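You operate a simulated robot arm through the tools that you are given. There is no shell and no other tool.

You are at the controls of a simulated robot arm. One attempt, no reset.

## Task
Plug in the blue press, lock its type slide and warm it to 120 degrees for the next run.
Fine: switch on last; it stays on.
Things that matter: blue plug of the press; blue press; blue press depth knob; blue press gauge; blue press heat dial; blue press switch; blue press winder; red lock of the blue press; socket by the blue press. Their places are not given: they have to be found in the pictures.

It is judged by the outcome, as a careful person would: the job done as asked, and still so three seconds after it is handed in. It fails if anything else is knocked over, pushed out of place, dropped, spilled or broken.

## Robot
A 7-joint arm with a three-finger gripper, fixed in place. Base frame: the origin is on the floor under the middle of its stand, x ahead of it, y to its left, z up. Lengths are in mm, angles in rad, forces in N, time in s.
With the tool pointing down near the work surface it reaches from about 480 to 940 mm from the base axis. Its first joint turns from -2.897 to 2.897 rad. Payload 2.69 kg.
Tool frame: the origin (TCP) lies between the finger pads and is the grasp point; the fingertips stand 29 mm ahead of it; z points along the fingers, y is the line along which they close. The gripper opens to 120 mm; its body begins 78 mm behind the TCP.
Orientation is that of the tool frame in the base frame, as [roll, pitch, yaw] about the fixed x, y, z axes, in that order (R = Rz(yaw) Ry(pitch) Rx(roll)). With the fingers straight down and closing along the base's y, the tool's x points along the base's -x, its y along +y and its z along -z.

## Interface
- The arm moves only by the tool servo_tool. Its argument "series" is a list of rows, each a list of 3 entries, a list of its own where there are three numbers: the shift along the base's x, y, z in cm, then the turn, a rotation vector about the base's x, y, z in rad, then the opening, from 0 (shut) to 1 (fully open). In form: [[[tx, ty, tz], [wx, wy, wz], jaw], ...]. A call has 1 to 20 rows; each row is the pose to reach, as a shift and turn from the pose commanded when the call began. Each row takes 0.2 s and may step no farther than 50 mm and 0.15 rad from the row before; otherwise, or with a gripper value out of range, the whole call is refused. Where a pose cannot be reached the arm comes as near as it can. A force on the tool above 40 N (or 10 N above the force at the start of the call, whichever is more), or a blocked arm, ends the call early, and 0.2 s more pass. Each finger travels about 136.2 mm/s and halts on what it meets, pressing with about 28 N; the grip force reading is that of the motor and also rises with nothing between the fingers. The clock runs only during rows and for 0.2 s after the last one: add rows that repeat a pose to give the fingers time. It gives the time, the measured TCP pose, the force on the tool (base axes), the opening and the grip force at its end, in the units of the frame above (readings bear some noise), with the torque about the TCP (base axes, N m) and any sound that the robot's microphone picked up.
- Cameras (640 x 400 px; columns grow to the right, rows downward): "scene" is fixed at [398.5, -652.2, 1842.8]; the picture's right is [0.92, -0.39, 0.00], its down [-0.30, -0.70, -0.65] and it looks along [0.26, 0.60, -0.76] (base axes); focal length 361 px, centre (320, 200). "wrist" rides on the gripper at [63, 0, -104] in the tool frame; the picture's right is [0.00, 1.00, 0.00], its down [-0.83, 0.00, -0.56] and it looks along [-0.56, 0.00, 0.83] (tool axes); focal length 275 px, centre (320, 200).
- grab_frame(camera): a new picture of that camera. It takes no simulated time.
- slide_trunk(by): moves the trunk up (or, below 0, down) by that many mm; the arm rides with it, the base frame stays. It gives what a move gives, with no picture.
- locate(camera, pixels): there is no depth. For up to 12 entries [column, row, z] of the newest picture of that camera ("zoom" is the newest enlarged one), the place [x, y] in the base frame at which the ray of that pixel passes the height z, good to about 2 mm. It takes no simulated time.
- enlarge(camera, box): a new picture of the part [left, top, right, bottom] of that camera's present view, enlarged. It takes no simulated time.
- sign_off(): hands the job in; it is judged then, once.

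Leave the gripper open and the arm clear of the work at the hand-in unless told otherwise.

The tools are called after "Call:" as name(argument=value, ...) on one line, values as JSON. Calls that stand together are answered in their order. servo_tool: Moves the arm, as the interface text tells. Its arguments: {"type":"object","properties":{"series":{"type":"array","items":{"type":"array"}}},"required":["series"]} The other tools are called the same way: slide_trunk (by) moves the trunk up or down; grab_frame (camera) takes a picture; locate (camera, pixels) gives the place at which the rays of pixels pass given heights; enlarge (camera, box) takes an enlarged picture of a part of a camera's view; sign_off () hands the job in.

At the start:

```text
t: 0.0
eef_pos: [508.0, -12.9, 1430.5]
orientation: [3.141, 0.001, 3.141]
ft_force: [0.1, -0.4, 0.0]
ft_torque: [0.0, -0.01, -0.01]
grip_width: 120.3
finger_force: 0.2
trunk travel left (down, up): [-475.0, 111.0]
```

scene: 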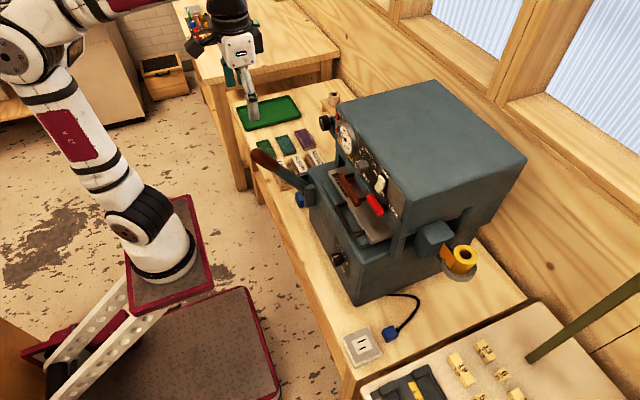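
wrist: 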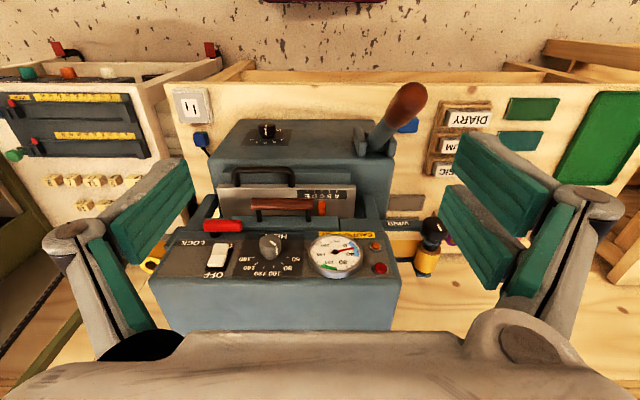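

I see a blue-grey press in the scene near (400,190), its blue plug near (390,332), and a white socket near (362,346). I'll enlarge those parts and the wrist view to look closer.

Call:
enlarge(camera="scene", box=[300, 80, 460, 260])

Call:
enlarge(camera="scene", box=[320, 270, 480, 370])

Call:
enlarge(camera="wrist", box=[140, 180, 440, 330])

Call:
enlarge(camera="wrist", box=[150, 70, 450, 220])

```text
2.22 times, centred on (380, 170) of scene
```

zoom: 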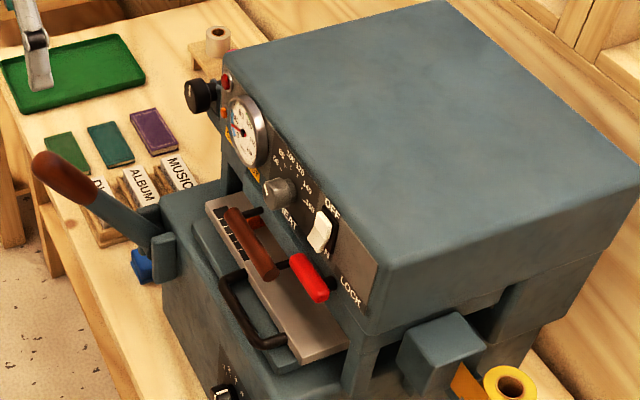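

```text
4.00 times, centred on (400, 320) of scene
```

zoom: 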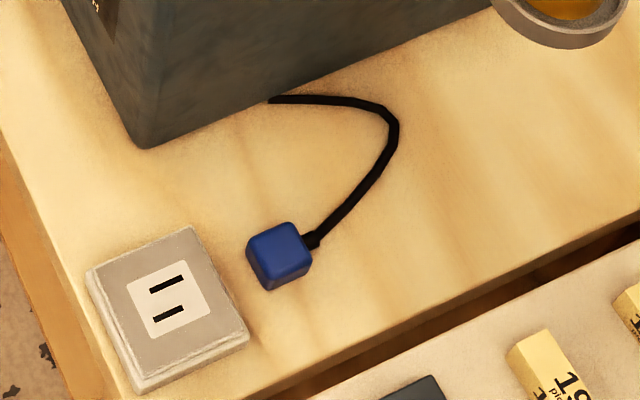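

```text
2.13 times, centred on (290, 255) of wrist
```

zoom: 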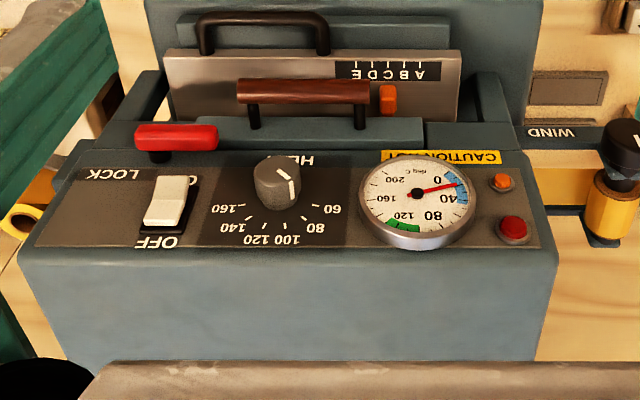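

```text
2.13 times, centred on (300, 145) of wrist
```

zoom: 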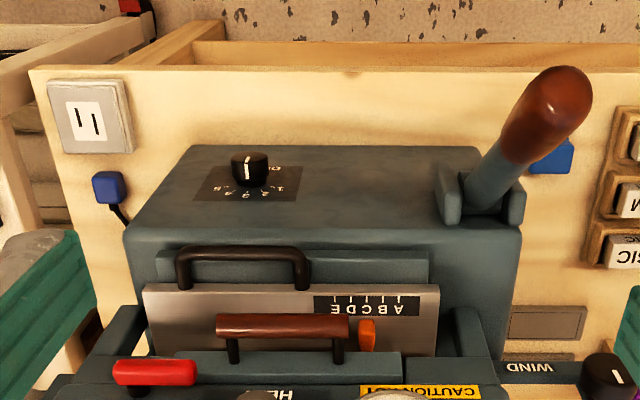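

The press faces the robot (labels read upside down in the wrist view). To find heights I'll cross the rays from both cameras for the same features: socket (scene (362,346), wrist (192,105)), plug, and press corners.

Call:
locate(camera="scene", pixels=[[363, 346, 700], [363, 346, 800], [363, 346, 900], [390, 334, 700], [390, 334, 800], [390, 334, 900], [383, 184, 900], [383, 184, 1000], [383, 184, 1100], [376, 204, 900], [376, 204, 1000], [376, 204, 1100]])

Call:
locate(camera="wrist", pixels=[[192, 105, 700], [192, 105, 800], [192, 105, 900], [201, 140, 700], [201, 140, 800], [201, 140, 900], [219, 254, 900], [219, 254, 1000], [219, 254, 1100], [222, 225, 900], [222, 225, 1000], [222, 225, 1100]])

```text
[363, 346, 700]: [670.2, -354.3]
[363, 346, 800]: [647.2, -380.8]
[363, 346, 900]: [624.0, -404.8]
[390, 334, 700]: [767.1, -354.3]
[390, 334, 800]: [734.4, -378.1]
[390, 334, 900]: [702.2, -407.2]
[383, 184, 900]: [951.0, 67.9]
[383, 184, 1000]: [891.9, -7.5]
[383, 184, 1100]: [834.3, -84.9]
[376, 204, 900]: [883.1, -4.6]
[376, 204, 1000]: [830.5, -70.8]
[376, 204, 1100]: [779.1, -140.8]
```

```text
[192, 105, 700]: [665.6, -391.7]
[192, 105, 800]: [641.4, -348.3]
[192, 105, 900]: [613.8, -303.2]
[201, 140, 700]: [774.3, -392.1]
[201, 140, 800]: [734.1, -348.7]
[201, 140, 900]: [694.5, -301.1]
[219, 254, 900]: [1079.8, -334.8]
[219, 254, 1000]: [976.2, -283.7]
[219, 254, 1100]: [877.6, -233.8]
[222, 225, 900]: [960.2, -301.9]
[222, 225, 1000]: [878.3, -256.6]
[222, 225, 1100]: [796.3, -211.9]
```

Crossing the rays: socket top ≈ (655,-368,754), plug ≈ (752,-368,755), switch ≈ (765,-175,1217), red lock ≈ (746,-184,1162). Next I'll enlarge the winder/gauge, the knob and the plug in the wrist view.

Call:
enlarge(camera="wrist", box=[280, 210, 440, 310])

Call:
enlarge(camera="wrist", box=[160, 70, 320, 170])

Call:
enlarge(camera="wrist", box=[140, 200, 300, 300])

Call:
enlarge(camera="scene", box=[310, 100, 420, 230])

```text
4.00 times, centred on (360, 260) of wrist
```

zoom: 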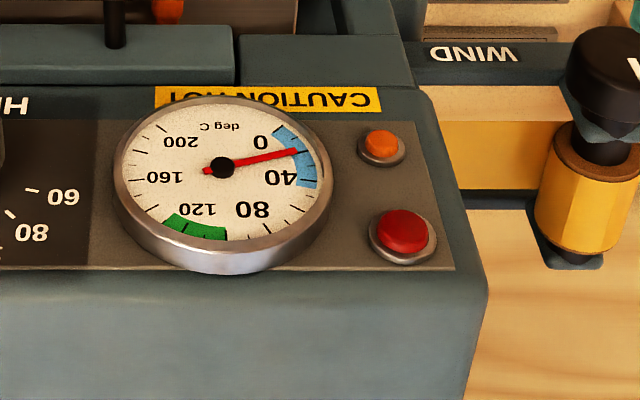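

```text
4.00 times, centred on (240, 120) of wrist
```

zoom: 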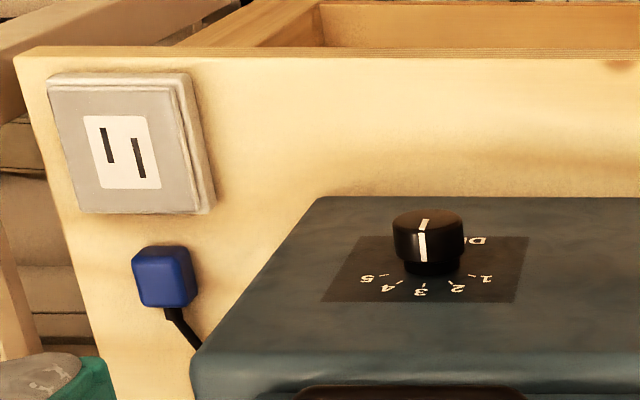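

```text
4.00 times, centred on (220, 250) of wrist
```

zoom: 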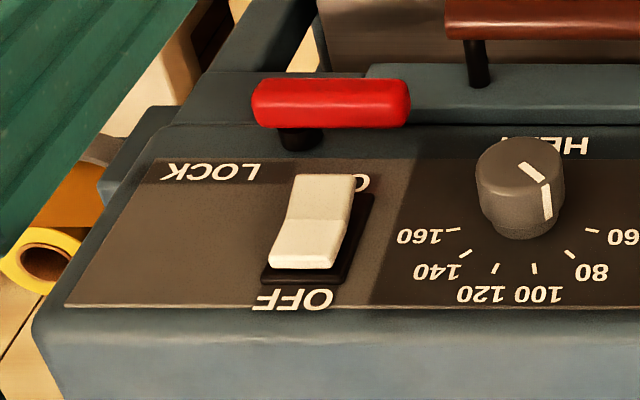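

```text
3.08 times, centred on (365, 165) of scene
```

zoom: 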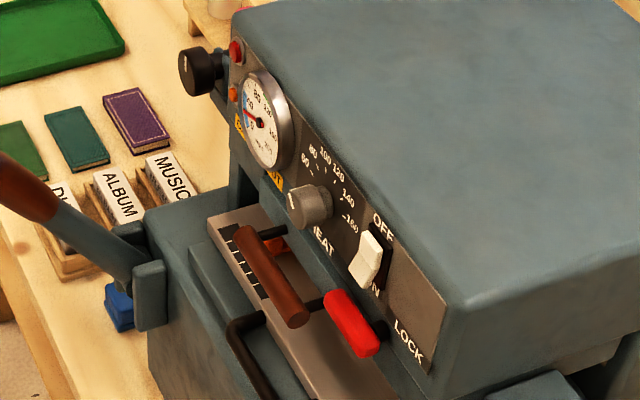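

The gauge needle is near 20, green band near 120; the dial points low. OFF is at the top of the switch, ON at the bottom; LOCK is at the reader's right of the red lever. I'll triangulate more features: brown lever tip, depth knob, press corners.

Call:
locate(camera="scene", pixels=[[257, 154, 900], [257, 154, 1100], [337, 258, 800], [337, 258, 1000], [357, 306, 745], [298, 195, 800], [298, 195, 1000], [403, 222, 1100], [403, 222, 1200], [338, 104, 1100], [338, 104, 1250], [325, 122, 1150]])

Call:
locate(camera="wrist", pixels=[[410, 95, 900], [410, 95, 1100], [266, 126, 800], [266, 126, 1000], [391, 162, 900], [391, 162, 1000], [160, 272, 1100], [160, 272, 1250], [398, 270, 1100], [398, 270, 1250], [435, 228, 1150], [435, 228, 1250]])

```text
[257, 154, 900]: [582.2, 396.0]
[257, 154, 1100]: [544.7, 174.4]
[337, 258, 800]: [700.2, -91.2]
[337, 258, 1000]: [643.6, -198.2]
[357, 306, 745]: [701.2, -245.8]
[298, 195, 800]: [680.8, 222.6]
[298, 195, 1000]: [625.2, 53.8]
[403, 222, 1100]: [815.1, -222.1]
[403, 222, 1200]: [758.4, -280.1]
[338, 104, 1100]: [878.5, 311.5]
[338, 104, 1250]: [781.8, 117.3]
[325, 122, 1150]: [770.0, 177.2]
```

```text
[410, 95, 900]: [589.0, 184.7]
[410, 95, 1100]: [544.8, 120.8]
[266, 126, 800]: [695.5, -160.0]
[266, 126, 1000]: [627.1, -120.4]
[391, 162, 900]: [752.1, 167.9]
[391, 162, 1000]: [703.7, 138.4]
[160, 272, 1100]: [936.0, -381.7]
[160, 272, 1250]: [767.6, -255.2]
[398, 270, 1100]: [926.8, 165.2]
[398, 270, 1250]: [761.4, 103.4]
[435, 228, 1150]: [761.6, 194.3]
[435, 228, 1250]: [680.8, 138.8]
```

The brown lever's tip is at about (532,99,1168), the depth knob about (674,-141,894), and the upper panel face is near x≈770. For a better look at the panel I'll move the hand to about (555,-100,1280), tilted 0.6 rad toward the press, well clear of everything.

Call:
servo_tool(series=[[[0.9, -1.7, -3.0], [0, -0.12, 0], 1], [[1.9, -3.5, -6.0], [0, -0.24, 0], 1], [[2.8, -5.2, -9.0], [0, -0.36, 0], 1], [[3.8, -7.0, -12.0], [0, -0.48, 0], 1], [[4.7, -8.7, -15.0], [0, -0.6, 0], 1], [[4.7, -8.7, -15.0], [0, -0.6, 0], 1]])

Call:
grab_frame(camera="wrist")

```text
t: 1.4
eef_pos: [555.0, -98.8, 1278.6]
orientation: [3.14, 0.6, -3.141]
ft_force: [0.7, -0.5, 0.4]
ft_torque: [0.0, -0.01, -0.04]
grip_width: 120.2
finger_force: 0.0
trunk travel left (down, up): [-475.0, 111.0]
```

```text
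taken
```

wrist: 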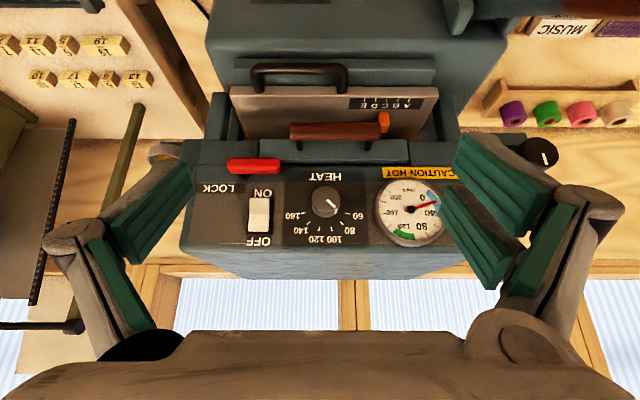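

I can see the panel now: switch (260,213), dial (325,200), gauge (410,208), red lock (253,166). I'll enlarge these.

Call:
enlarge(camera="wrist", box=[190, 140, 350, 260])

Call:
enlarge(camera="wrist", box=[290, 150, 450, 260])

Call:
enlarge(camera="wrist", box=[210, 50, 450, 180])

Call:
enlarge(camera="scene", box=[330, 140, 430, 230])

```text
3.33 times, centred on (270, 200) of wrist
```

zoom: 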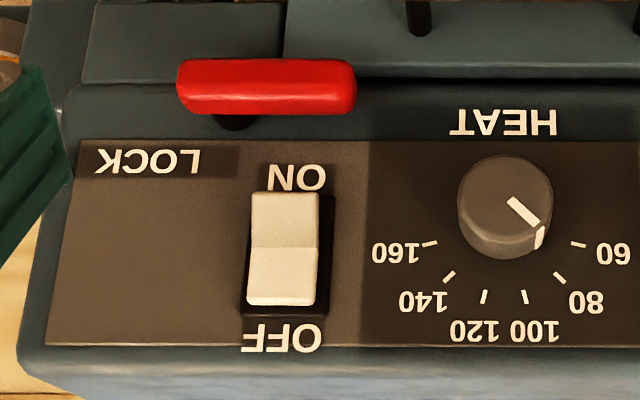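

```text
3.64 times, centred on (370, 205) of wrist
```

zoom: 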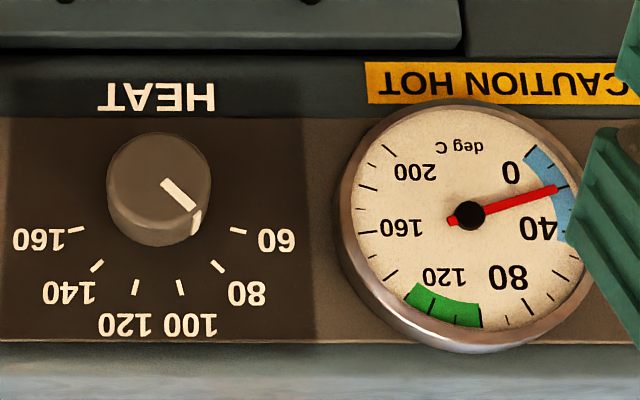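

```text
2.67 times, centred on (330, 115) of wrist
```

zoom: 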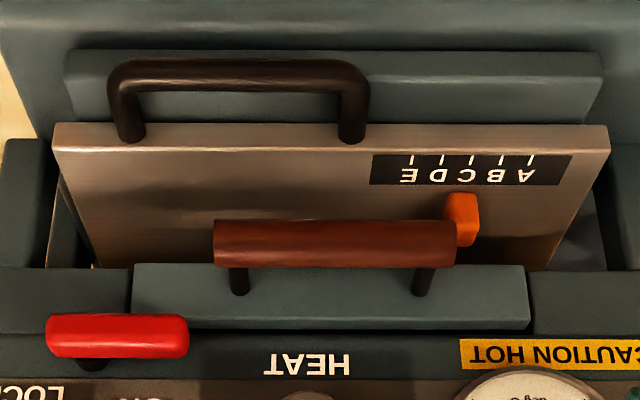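

```text
4.44 times, centred on (380, 185) of scene
```

zoom: 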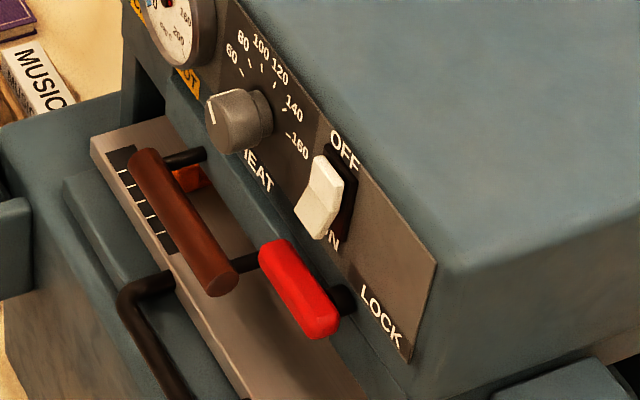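

The dial points at about 72 now, the switch is at OFF (its ON side, the lower half, stands proud), the red lock is a bar on a black stem with LOCK to its right. First the plug: I'll move the hand to about (480,-368,1279) with the tool straight down, then lower the trunk by 280 mm for a look at the plug and socket.

Call:
servo_tool(series=[[[-1.25, -4.5, 0], [0, 0.1, 0], 1], [[-2.5, -9.0, 0], [0, 0.2, 0], 1], [[-3.75, -13.5, 0], [0, 0.3, 0], 1], [[-5.0, -18.0, 0], [0, 0.4, 0], 1], [[-6.25, -22.4, 0], [0, 0.5, 0], 1], [[-7.5, -26.9, 0], [0, 0.6, 0], 1], [[-7.5, -26.9, 0], [0, 0.6, 0], 1]])

Call:
slide_trunk(by=-280)

Call:
grab_frame(camera="wrist")

Call:
grab_frame(camera="scene")

```text
t: 3.0
eef_pos: [477.3, -370.0, 1285.2]
orientation: [3.141, -0.002, -3.141]
ft_force: [-0.1, -0.6, -0.5]
ft_torque: [-0.02, -0.03, -0.03]
grip_width: 120.0
finger_force: 0.0
trunk travel left (down, up): [-475.0, 111.0]
```

```text
t: 5.8
eef_pos: [480.2, -368.9, 999.7]
orientation: [3.141, 0.001, -3.141]
ft_force: [0.2, 0.3, 0.3]
ft_torque: [0.01, -0.02, 0.0]
grip_width: 120.0
finger_force: 0.1
trunk travel left (down, up): [-195.0, 391.0]
```

```text
taken
```

wrist: 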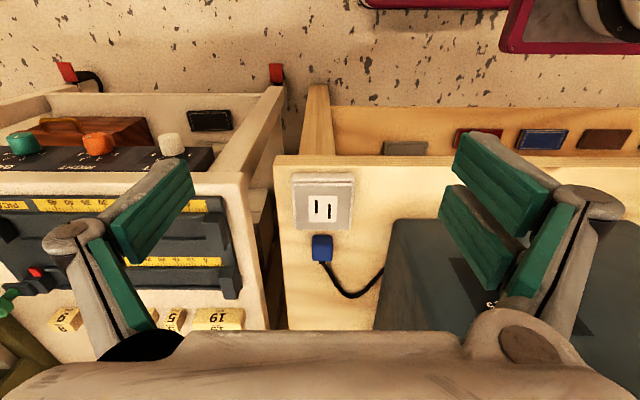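

```text
taken
```

scene: 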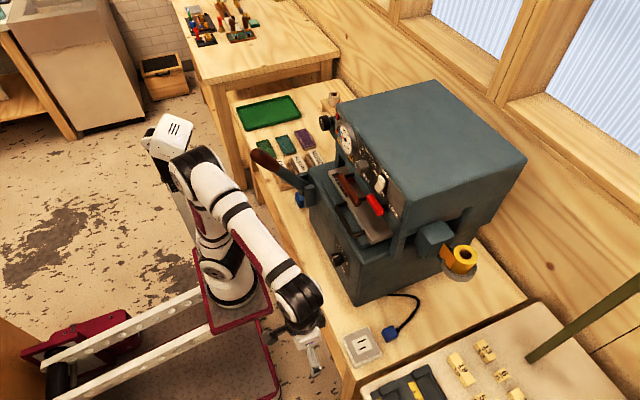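

The plug shows at (322,247) and the socket at (323,205). I'll enlarge this region of both cameras.

Call:
enlarge(camera="wrist", box=[280, 165, 400, 305])

Call:
enlarge(camera="scene", box=[335, 290, 425, 370])

Call:
locate(camera="wrist", pixels=[[316, 210, 750], [331, 210, 750], [323, 205, 740], [323, 205, 760], [322, 247, 740], [322, 247, 770], [295, 175, 750], [353, 228, 750], [386, 327, 745], [393, 221, 745]])

```text
2.86 times, centred on (340, 235) of wrist
```

zoom: 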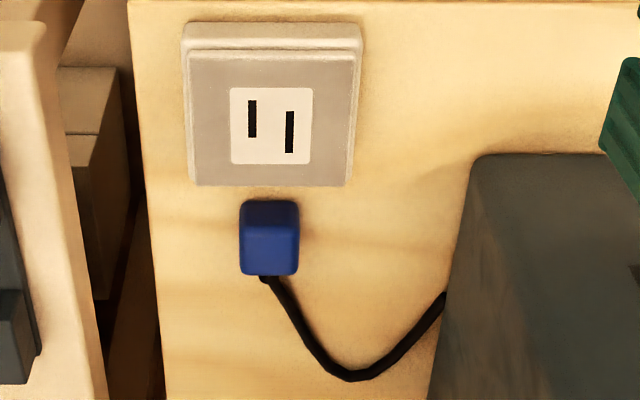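

```text
5.00 times, centred on (380, 330) of scene
```

zoom: 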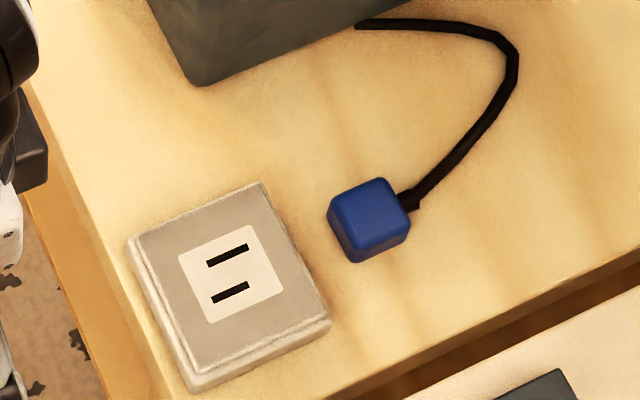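

```text
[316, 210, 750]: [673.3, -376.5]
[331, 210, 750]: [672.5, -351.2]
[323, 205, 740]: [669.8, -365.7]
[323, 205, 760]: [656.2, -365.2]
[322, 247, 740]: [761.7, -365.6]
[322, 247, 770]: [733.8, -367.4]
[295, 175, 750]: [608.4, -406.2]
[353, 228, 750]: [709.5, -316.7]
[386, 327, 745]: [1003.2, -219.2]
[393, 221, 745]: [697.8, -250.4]
```

The socket has two slots, staggered, running along x, and the plug's cable leaves on its +x side. I want to see where the pins are, so I'll enlarge the plug more strongly in both views.

Call:
enlarge(camera="scene", box=[376, 318, 408, 340])

Call:
enlarge(camera="wrist", box=[300, 225, 345, 270])

```text
16.00 times, centred on (392, 329) of scene
```

zoom: 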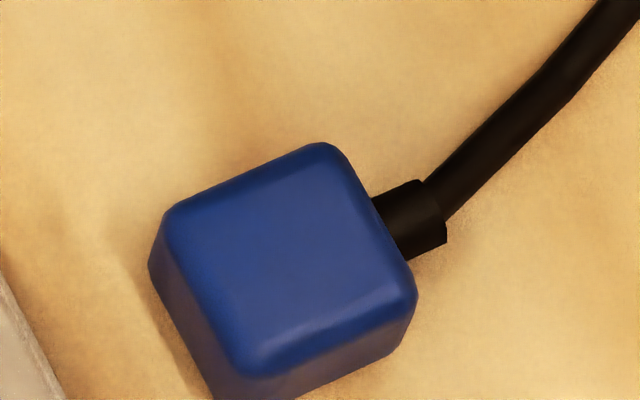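

```text
8.89 times, centred on (322, 248) of wrist
```

zoom: 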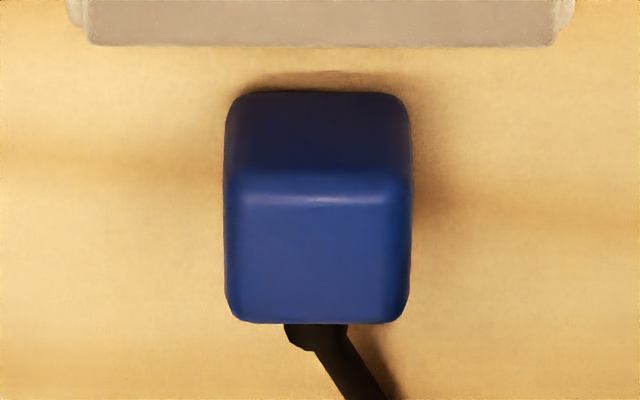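

The plug is a plain block aligned with the axes; any pins are hidden underneath. I'll locate the plug's edges in this wrist zoom at trial heights, then do the same in a scene zoom.

Call:
locate(camera="zoom", pixels=[[318, 186, 760], [318, 186, 780], [318, 316, 760], [318, 316, 780], [228, 250, 770], [410, 250, 770], [318, 92, 745], [318, 92, 735], [232, 190, 770], [404, 190, 770]])

Call:
enlarge(camera="scene", box=[376, 320, 408, 342])

```text
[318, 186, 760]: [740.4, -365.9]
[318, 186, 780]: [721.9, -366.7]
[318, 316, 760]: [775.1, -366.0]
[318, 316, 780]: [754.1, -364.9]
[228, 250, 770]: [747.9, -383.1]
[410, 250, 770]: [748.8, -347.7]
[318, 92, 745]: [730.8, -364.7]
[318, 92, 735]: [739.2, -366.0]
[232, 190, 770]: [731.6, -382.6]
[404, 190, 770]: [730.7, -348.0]
```

```text
16.00 times, centred on (392, 331) of scene
```

zoom: 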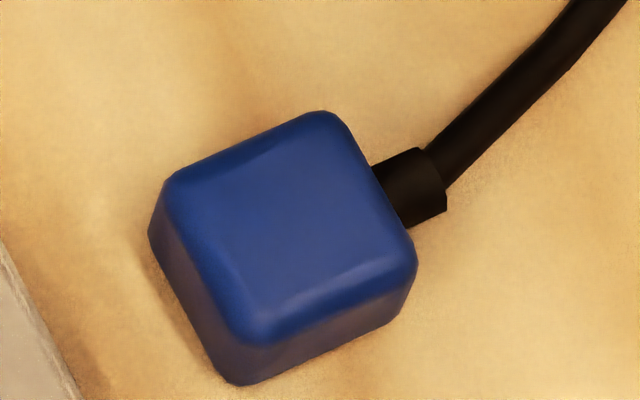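

Call:
locate(camera="zoom", pixels=[[205, 260, 760], [205, 260, 780], [370, 185, 760], [370, 185, 780], [285, 222, 750], [285, 222, 770], [285, 222, 790], [235, 383, 735], [235, 383, 745], [150, 235, 735], [405, 310, 735]])

Call:
enlarge(camera="scene", box=[340, 322, 388, 372])

```text
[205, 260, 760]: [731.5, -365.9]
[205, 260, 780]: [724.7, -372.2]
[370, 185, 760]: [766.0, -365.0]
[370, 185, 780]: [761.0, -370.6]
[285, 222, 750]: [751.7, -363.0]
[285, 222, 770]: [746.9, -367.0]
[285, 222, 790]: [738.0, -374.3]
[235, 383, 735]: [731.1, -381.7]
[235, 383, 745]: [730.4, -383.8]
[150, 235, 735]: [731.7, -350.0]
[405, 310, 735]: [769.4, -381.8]
```

```text
8.00 times, centred on (364, 347) of scene
```

zoom: 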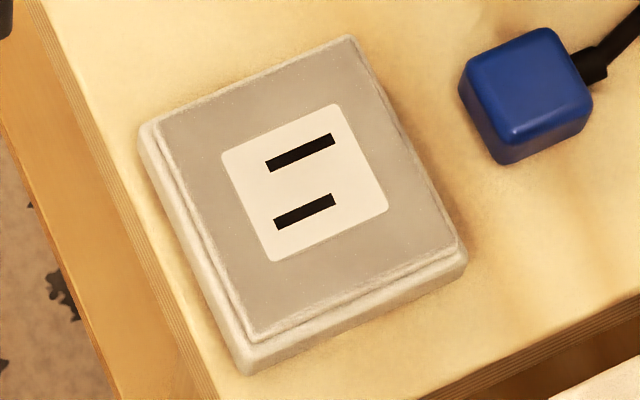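

Plug: centre ≈ (747,-367), top z≈771, table z≈743, about 36 mm wide. Now the socket: slots at (300,152) and (304,212) in this zoom. I'll locate these and the plate corners, then do the same in a wrist zoom.

Call:
locate(camera="zoom", pixels=[[300, 152, 755], [300, 152, 765], [304, 212, 755], [304, 212, 765], [303, 182, 745], [303, 182, 755], [303, 182, 765], [303, 182, 775], [162, 125, 765], [350, 42, 765], [460, 245, 765], [250, 338, 765]])

Call:
enlarge(camera="wrist", box=[285, 165, 365, 235])

```text
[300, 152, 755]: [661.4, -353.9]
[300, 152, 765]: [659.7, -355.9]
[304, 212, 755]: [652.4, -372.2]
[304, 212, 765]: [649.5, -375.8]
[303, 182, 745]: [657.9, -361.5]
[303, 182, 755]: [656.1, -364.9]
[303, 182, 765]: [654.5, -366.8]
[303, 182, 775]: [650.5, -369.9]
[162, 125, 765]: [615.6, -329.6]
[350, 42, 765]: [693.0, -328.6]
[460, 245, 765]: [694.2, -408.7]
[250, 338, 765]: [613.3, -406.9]
```

```text
5.71 times, centred on (325, 200) of wrist
```

zoom: 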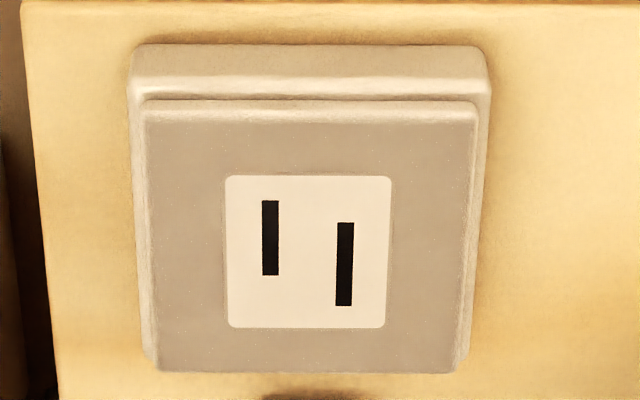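

Call:
locate(camera="zoom", pixels=[[270, 238, 755], [270, 238, 765], [345, 264, 755], [345, 264, 765], [307, 251, 755], [307, 251, 765], [307, 251, 775], [145, 115, 765], [477, 115, 765], [158, 370, 765], [455, 370, 765], [270, 201, 765]])

```text
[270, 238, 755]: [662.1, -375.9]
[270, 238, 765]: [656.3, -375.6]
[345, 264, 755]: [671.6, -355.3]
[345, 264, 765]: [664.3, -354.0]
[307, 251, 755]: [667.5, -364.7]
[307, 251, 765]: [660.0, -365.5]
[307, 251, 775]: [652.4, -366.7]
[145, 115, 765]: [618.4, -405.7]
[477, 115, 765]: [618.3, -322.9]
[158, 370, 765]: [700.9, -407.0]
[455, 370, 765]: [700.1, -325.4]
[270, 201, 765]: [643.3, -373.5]
```

Crossing these gives the socket's slot pattern centre ≈ (652,-367.5) with top z≈775. I'll now move the hand over the plug at about (747,-367), z≈870, with the jaw partly closed (0.6) to keep clear of the press and the next bench, then look.

Call:
servo_tool(series=[[[4.4, 0, 0], [0, 0, 0], 0.6], [[8.9, 0, 0], [0, 0, 0], 0.6], [[13.3, 0, 0], [0, 0, 0], 0.6], [[17.8, 0.1, 0], [0, 0, 0], 0.6], [[22.2, 0.2, -1], [0, 0, 0], 0.6], [[26.7, 0.2, -3], [0, 0, 0], 0.6], [[26.7, 0.2, -8], [0, 0, 0], 0.6], [[26.7, 0.2, -12], [0, 0, 0], 0.6], [[26.7, 0.2, -12], [0, 0, 0], 0.6]])

Call:
grab_frame(camera="wrist")

Call:
grab_frame(camera="scene")

```text
t: 7.8
eef_pos: [747.1, -366.2, 877.7]
orientation: [3.142, 0.001, -3.141]
ft_force: [-0.6, -0.2, -0.3]
ft_torque: [0.01, 0.02, 0.01]
grip_width: 71.8
finger_force: 0.1
trunk travel left (down, up): [-195.0, 391.0]
```

```text
taken
```

wrist: 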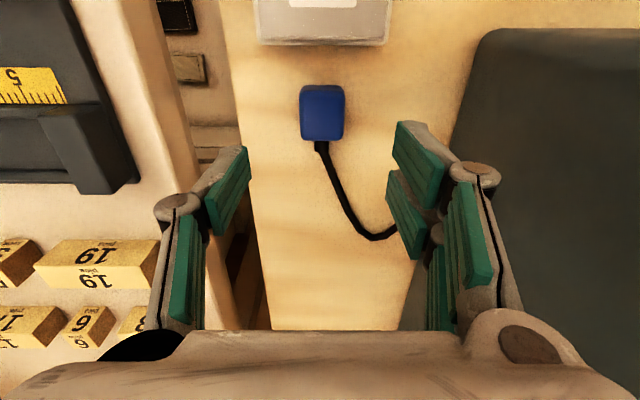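

```text
taken
```

scene: 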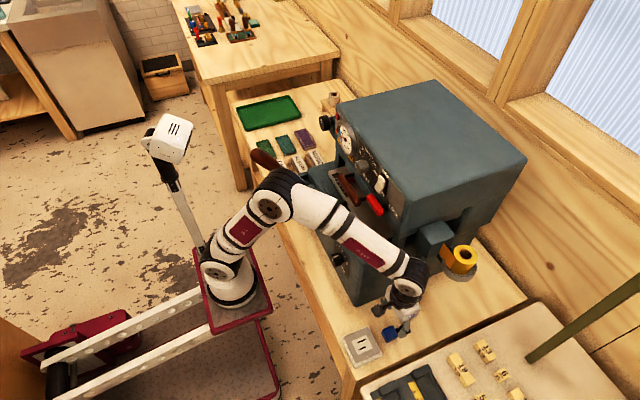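

The plug shows at (322,113). I'll zoom on it and locate its edges to fix the TCP offset.

Call:
enlarge(camera="wrist", box=[280, 70, 370, 160])

Call:
enlarge(camera="scene", box=[360, 260, 440, 350])

```text
4.44 times, centred on (325, 115) of wrist
```

zoom: 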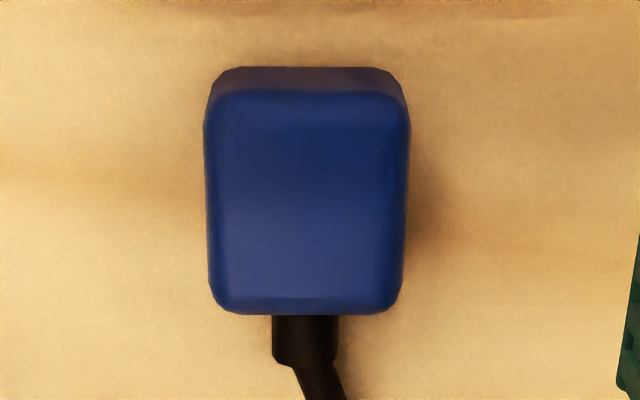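

```text
4.44 times, centred on (400, 305) of scene
```

zoom: 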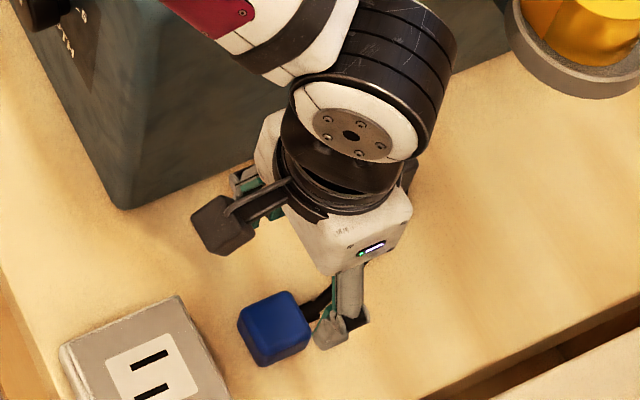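

Call:
enlarge(camera="wrist", box=[280, 70, 370, 160])

Call:
locate(camera="zoom", pixels=[[308, 92, 770], [308, 312, 770], [206, 200, 770], [408, 200, 770], [308, 68, 743], [212, 120, 770], [404, 120, 770], [222, 300, 770], [396, 300, 770], [308, 300, 765]])

```text
4.44 times, centred on (325, 115) of wrist
```

zoom: 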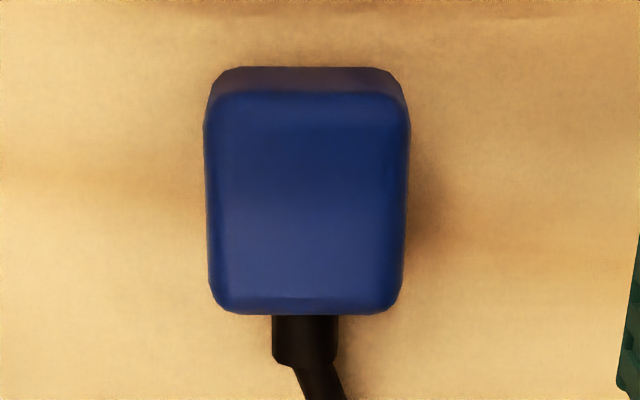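

```text
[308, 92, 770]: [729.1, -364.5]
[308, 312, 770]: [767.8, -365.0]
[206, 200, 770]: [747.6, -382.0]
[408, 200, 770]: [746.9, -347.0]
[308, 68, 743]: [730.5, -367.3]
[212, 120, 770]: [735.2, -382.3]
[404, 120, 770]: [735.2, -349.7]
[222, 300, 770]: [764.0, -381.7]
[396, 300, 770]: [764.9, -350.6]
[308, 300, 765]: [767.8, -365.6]
```

Plug centre reads (748.4,-365.5); the TCP is at (747.1,-366.2). I'll descend to z≈778 (fingertips ≈749, just above the table) with a small correction, jaw still 0.6.

Call:
servo_tool(series=[[[0.14, 0.13, -4], [0, 0, 0], 0.6], [[0.14, 0.13, -7.5], [0, 0, 0], 0.6], [[0.14, 0.13, -9.5], [0, 0, 0], 0.6], [[0.14, 0.13, -10.2], [0, 0, 0], 0.6], [[0.14, 0.13, -10.2], [0, 0, 0], 0.6]])

Call:
enlarge(camera="scene", box=[360, 270, 430, 350])

Call:
grab_frame(camera="wrist")

```text
t: 9.0
eef_pos: [747.3, -366.4, 777.5]
orientation: [3.141, 0.0, 3.141]
ft_force: [-0.4, -0.6, -0.9]
ft_torque: [0.02, -0.02, -0.01]
grip_width: 71.9
finger_force: 0.0
trunk travel left (down, up): [-195.0, 391.0]
```

```text
5.00 times, centred on (395, 310) of scene
```

zoom: 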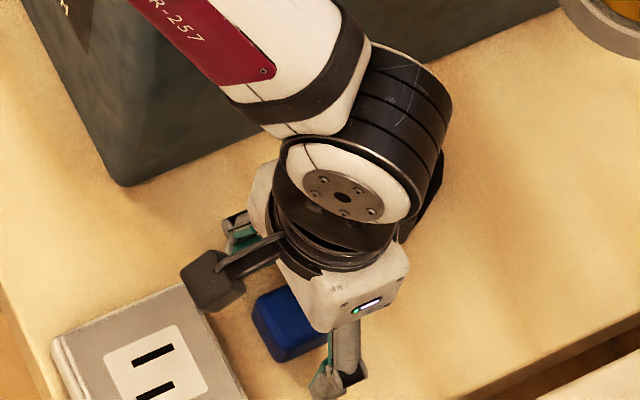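

```text
taken
```

wrist: 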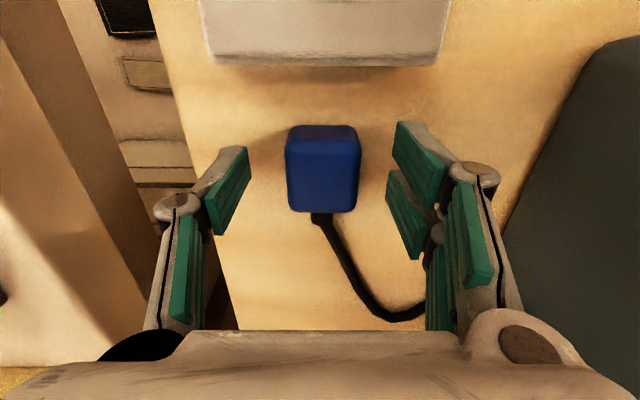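

The plug (323,170) sits between the pads. I'll close the jaw on it and hold.

Call:
servo_tool(series=[[[0, 0, 0], [0, 0, 0], 0], [[0, 0, 0], [0, 0, 0], 0], [[0, 0, 0], [0, 0, 0], 0], [[0, 0, 0], [0, 0, 0], 0]])

Call:
grab_frame(camera="wrist")

```text
t: 10.0
eef_pos: [747.2, -366.9, 778.9]
orientation: [-3.141, -0.001, -3.141]
ft_force: [0.4, 0.1, 0.0]
ft_torque: [-0.05, 0.01, -0.03]
grip_width: 35.6
finger_force: 28.0
trunk travel left (down, up): [-195.0, 391.0]
```

```text
taken
```

wrist: 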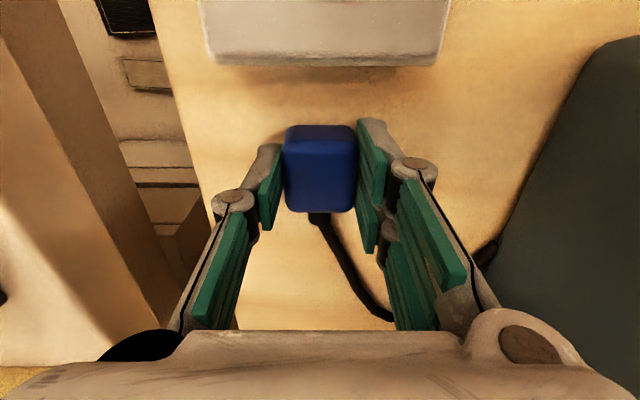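

Gripped at 35.6 mm. I'll lift the plug 70 mm and look at it for pins.

Call:
servo_tool(series=[[[0, 0, 2], [0, 0, 0], 0], [[0, 0, 4.5], [0, 0, 0], 0], [[0, 0, 7], [0, 0, 0], 0], [[0, 0, 7], [0, 0, 0], 0]])

Call:
enlarge(camera="scene", box=[360, 280, 420, 345])

Call:
grab_frame(camera="wrist")

```text
t: 11.0
eef_pos: [748.7, -364.1, 848.3]
orientation: [3.141, -0.001, 3.141]
ft_force: [0.0, 0.0, 0.2]
ft_torque: [0.02, 0.0, 0.0]
grip_width: 0.1
finger_force: 28.0
trunk travel left (down, up): [-195.0, 391.0]
```

```text
6.15 times, centred on (390, 312) of scene
```

zoom: 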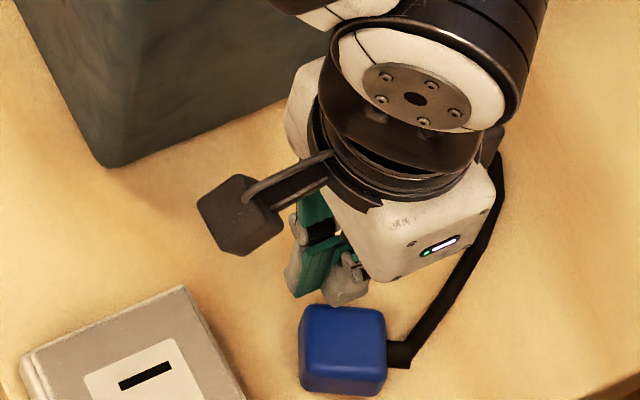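

```text
taken
```

wrist: 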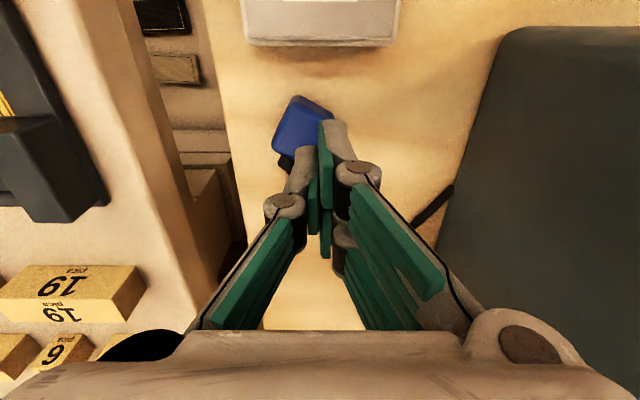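

The plug slipped out of the jaw (width 0.1) and now sits turned at (303,128). I'll raise and open the hand to look at it again.

Call:
servo_tool(series=[[[0, 0, 1], [0, 0, 0], 0.3], [[0, 0, 3], [0, 0, 0], 0.6], [[0, 0, 3], [0, 0, 0], 0.6]])

Call:
enlarge(camera="wrist", box=[260, 60, 360, 150])

Call:
enlarge(camera="scene", box=[365, 300, 425, 350])

```text
t: 11.8
eef_pos: [749.6, -367.4, 876.1]
orientation: [3.14, 0.0, -3.141]
ft_force: [-0.2, 0.2, 0.7]
ft_torque: [-0.01, -0.01, 0.01]
grip_width: 72.0
finger_force: 0.0
trunk travel left (down, up): [-195.0, 391.0]
```

```text
4.44 times, centred on (310, 105) of wrist
```

zoom: 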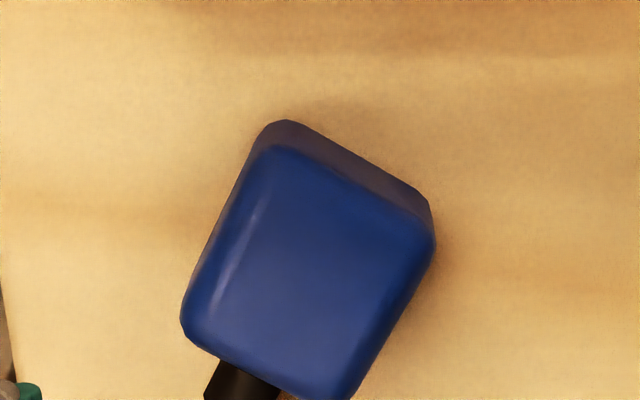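

```text
8.00 times, centred on (395, 325) of scene
```

zoom: 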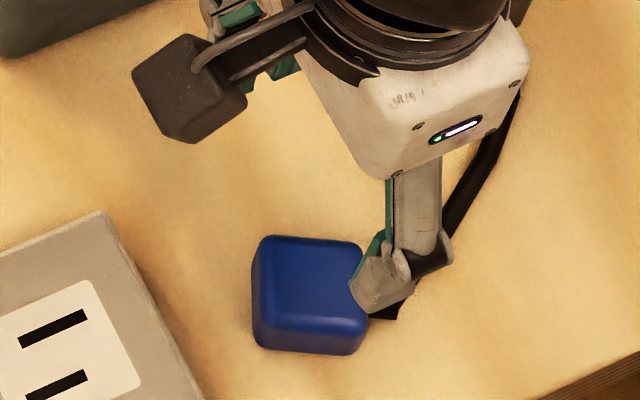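

The plug stands upright, turned about -25° in yaw. I'll locate its top corners in the scene zoom and then in a fresh wrist zoom to get centre, height and yaw.

Call:
locate(camera="zoom", pixels=[[268, 242, 770], [358, 248, 770], [262, 325, 770], [365, 330, 770], [315, 288, 760], [315, 288, 770], [315, 288, 780], [260, 340, 743], [362, 352, 743], [253, 265, 743]])

Call:
enlarge(camera="wrist", box=[260, 70, 360, 160])

```text
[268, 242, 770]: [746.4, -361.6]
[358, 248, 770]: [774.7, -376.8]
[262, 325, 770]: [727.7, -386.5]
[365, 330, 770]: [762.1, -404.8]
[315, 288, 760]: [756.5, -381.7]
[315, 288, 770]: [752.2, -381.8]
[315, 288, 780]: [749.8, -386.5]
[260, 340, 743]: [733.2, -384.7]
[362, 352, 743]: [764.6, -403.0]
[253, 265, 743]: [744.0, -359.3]
```

```text
4.44 times, centred on (310, 115) of wrist
```

zoom: 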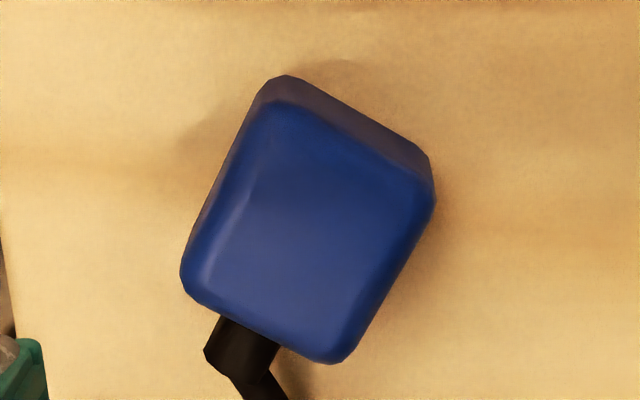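

Call:
locate(camera="zoom", pixels=[[270, 105, 770], [430, 190, 770], [190, 285, 770], [340, 358, 770], [308, 230, 750], [308, 230, 760], [308, 230, 770], [308, 230, 780], [275, 80, 743], [430, 160, 743], [243, 345, 755]])

```text
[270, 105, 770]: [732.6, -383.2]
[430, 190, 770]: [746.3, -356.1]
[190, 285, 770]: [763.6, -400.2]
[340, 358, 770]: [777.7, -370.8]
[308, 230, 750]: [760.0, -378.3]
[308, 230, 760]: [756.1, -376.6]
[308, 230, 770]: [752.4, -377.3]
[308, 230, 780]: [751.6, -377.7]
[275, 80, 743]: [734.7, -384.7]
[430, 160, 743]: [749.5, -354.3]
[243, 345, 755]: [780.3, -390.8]
```

The y-rays suggest the plug top is nearer z≈755 than 771, which explains the slip: the grip was too shallow. Its yaw is about -26.5° and its centre near (757,-378). I'll turn the tool by -0.463 rad above it and look again.

Call:
servo_tool(series=[[[0.3, -0.3, 0], [0, 0, -0.116], 0.6], [[0.5, -0.6, 0], [0, 0, -0.232], 0.6], [[0.7, -0.9, 0], [0, 0, -0.348], 0.55], [[0.86, -1.24, -1], [0, 0, -0.463], 0.5], [[0.86, -1.24, -2.8], [0, 0, -0.463], 0.5], [[0.86, -1.24, -2.8], [0, 0, -0.463], 0.5]])

Call:
grab_frame(camera="wrist")

Call:
enlarge(camera="wrist", box=[270, 70, 370, 170])

```text
t: 13.2
eef_pos: [756.8, -377.8, 848.1]
orientation: [3.14, 0.0, 2.678]
ft_force: [-0.3, -0.8, 0.6]
ft_torque: [0.03, 0.03, 0.01]
grip_width: 59.8
finger_force: 0.1
trunk travel left (down, up): [-195.0, 391.0]
```

```text
taken
```

wrist: 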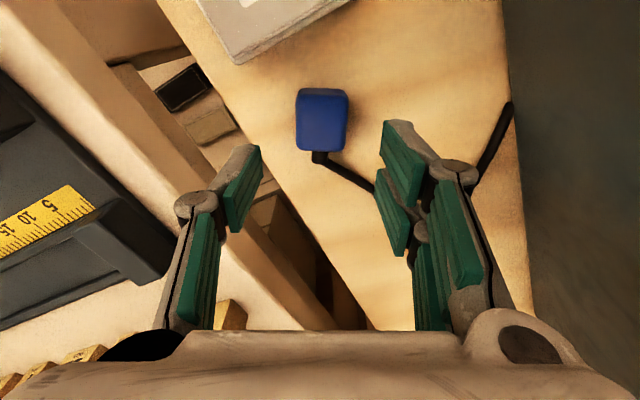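

```text
4.00 times, centred on (320, 120) of wrist
```

zoom: 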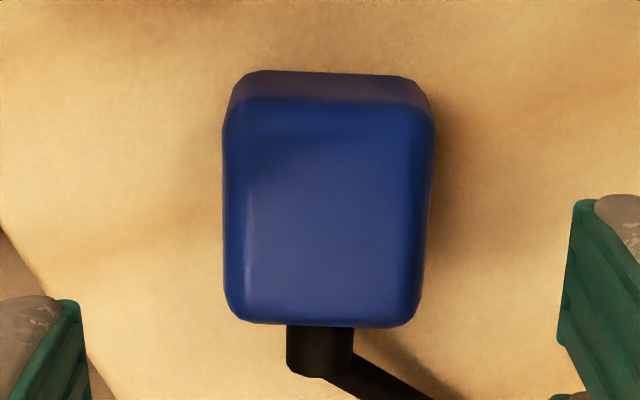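

The plug is nearly aligned (about 2° more to turn). I'll locate its edges in this zoom.

Call:
locate(camera="zoom", pixels=[[335, 100, 755], [325, 325, 755], [222, 200, 755], [433, 200, 755], [327, 210, 745], [327, 210, 755], [327, 210, 765], [333, 72, 730], [333, 72, 740], [232, 90, 735], [424, 95, 735]])

Call:
enlarge(camera="scene", box=[365, 300, 425, 350])

```text
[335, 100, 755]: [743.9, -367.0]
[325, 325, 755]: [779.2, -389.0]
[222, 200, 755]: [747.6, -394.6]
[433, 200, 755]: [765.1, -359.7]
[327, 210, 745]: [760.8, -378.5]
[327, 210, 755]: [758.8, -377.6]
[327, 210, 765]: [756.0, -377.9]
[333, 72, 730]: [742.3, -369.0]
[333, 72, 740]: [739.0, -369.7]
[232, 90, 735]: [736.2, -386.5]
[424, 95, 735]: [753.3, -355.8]
```

```text
8.00 times, centred on (395, 325) of scene
```

zoom: 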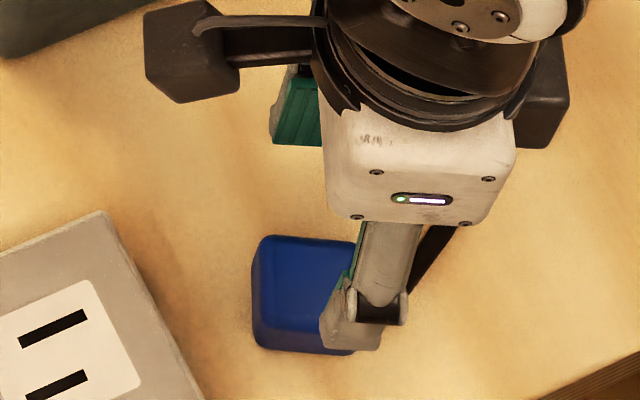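

The TCP is centred over the plug. I'll turn 0.035 rad more and descend slowly around the plug to find where the fingertips meet the table (the call stops by itself on contact).

Call:
servo_tool(series=[[[0, 0, -3], [0, 0, -0.035], 0.5], [[0, 0, -6], [0, 0, -0.035], 0.5], [[0, 0, -7], [0, 0, -0.035], 0.5], [[0, 0, -7.5], [0, 0, -0.035], 0.5], [[0, 0, -7.8], [0, 0, -0.035], 0.5], [[0, 0, -8.1], [0, 0, -0.035], 0.5], [[0, 0, -8.3], [0, 0, -0.035], 0.5], [[0, 0, -8.3], [0, 0, -0.035], 0.5]])

Call:
grab_frame(camera="wrist")

```text
t: 15.0
eef_pos: [756.2, -379.5, 766.4]
orientation: [3.141, 0.002, 2.643]
ft_force: [-0.4, 1.3, 10.6]
ft_torque: [0.29, -0.04, -0.01]
grip_width: 60.8
finger_force: 0.6
trunk travel left (down, up): [-195.0, 391.0]
```

```text
taken
```

wrist: 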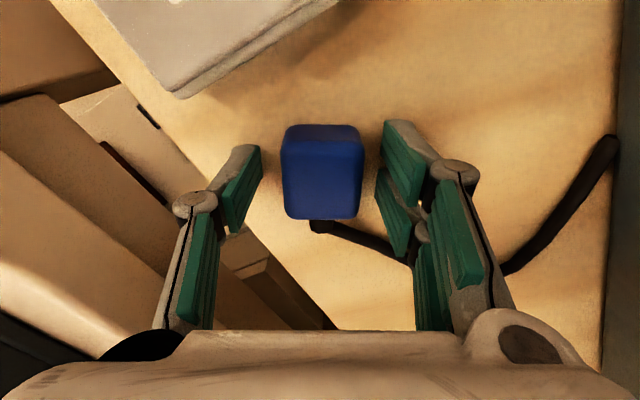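

Contact (10.6 N) at TCP z≈766.5, so the table is at about z≈738 (or the cable is under the +y fingers). I'll back up 2.5 mm, close on the plug this much deeper, and lift just 15 mm to check the grip.

Call:
servo_tool(series=[[[0, 0, 0.25], [0, 0, 0], 0.5], [[0, 0, 0.25], [0, 0, 0], 0], [[0, 0, 0.25], [0, 0, 0], 0], [[0, 0, 0.25], [0, 0, 0], 0], [[0, 0, 0.25], [0, 0, 0], 0]])

Call:
grab_frame(camera="wrist")

```text
t: 16.2
eef_pos: [756.4, -378.5, 767.2]
orientation: [-3.141, -0.001, 2.643]
ft_force: [1.3, 2.7, 5.4]
ft_torque: [0.12, -0.04, 0.03]
grip_width: 35.3
finger_force: 27.7
trunk travel left (down, up): [-195.0, 391.0]
```

```text
taken
```

wrist: 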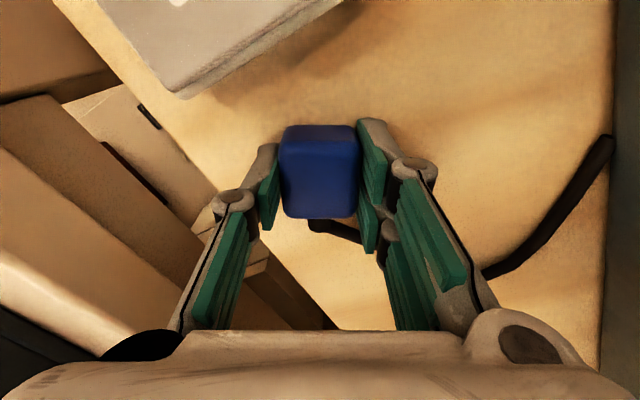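

Width 35.3 mm with firm grip. I'll lift slowly 15 mm and check.

Call:
servo_tool(series=[[[0, 0, 0.5], [0, 0, 0], 0], [[0, 0, 1.0], [0, 0, 0], 0], [[0, 0, 1.5], [0, 0, 0], 0], [[0, 0, 1.5], [0, 0, 0], 0]])

Call:
grab_frame(camera="wrist")

Call:
enlarge(camera="scene", box=[365, 290, 425, 350])

```text
t: 17.2
eef_pos: [757.5, -378.6, 783.4]
orientation: [3.141, -0.001, 2.642]
ft_force: [-0.9, 0.6, -0.8]
ft_torque: [0.01, -0.03, -0.01]
grip_width: 35.2
finger_force: 28.0
trunk travel left (down, up): [-195.0, 391.0]
```

```text
taken
```

wrist: 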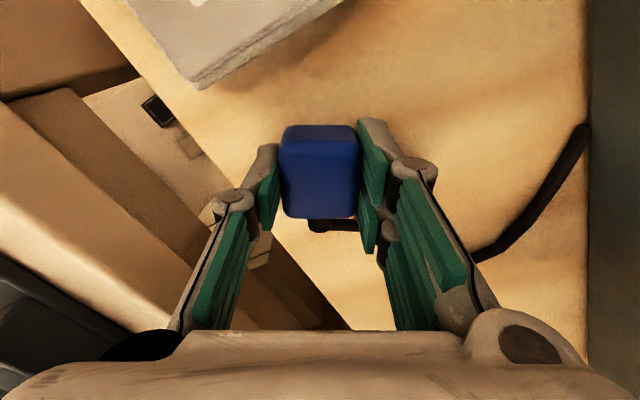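

```text
6.67 times, centred on (395, 320) of scene
```

zoom: 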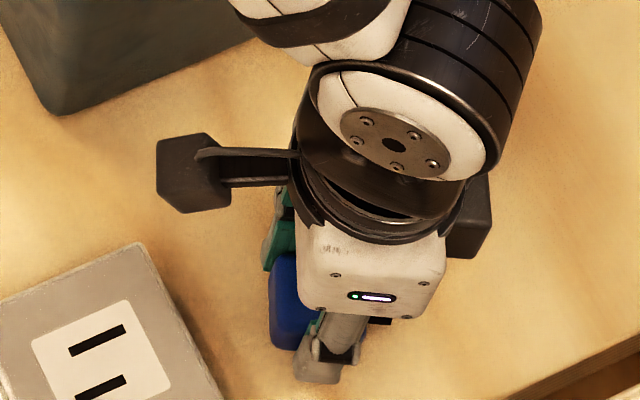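

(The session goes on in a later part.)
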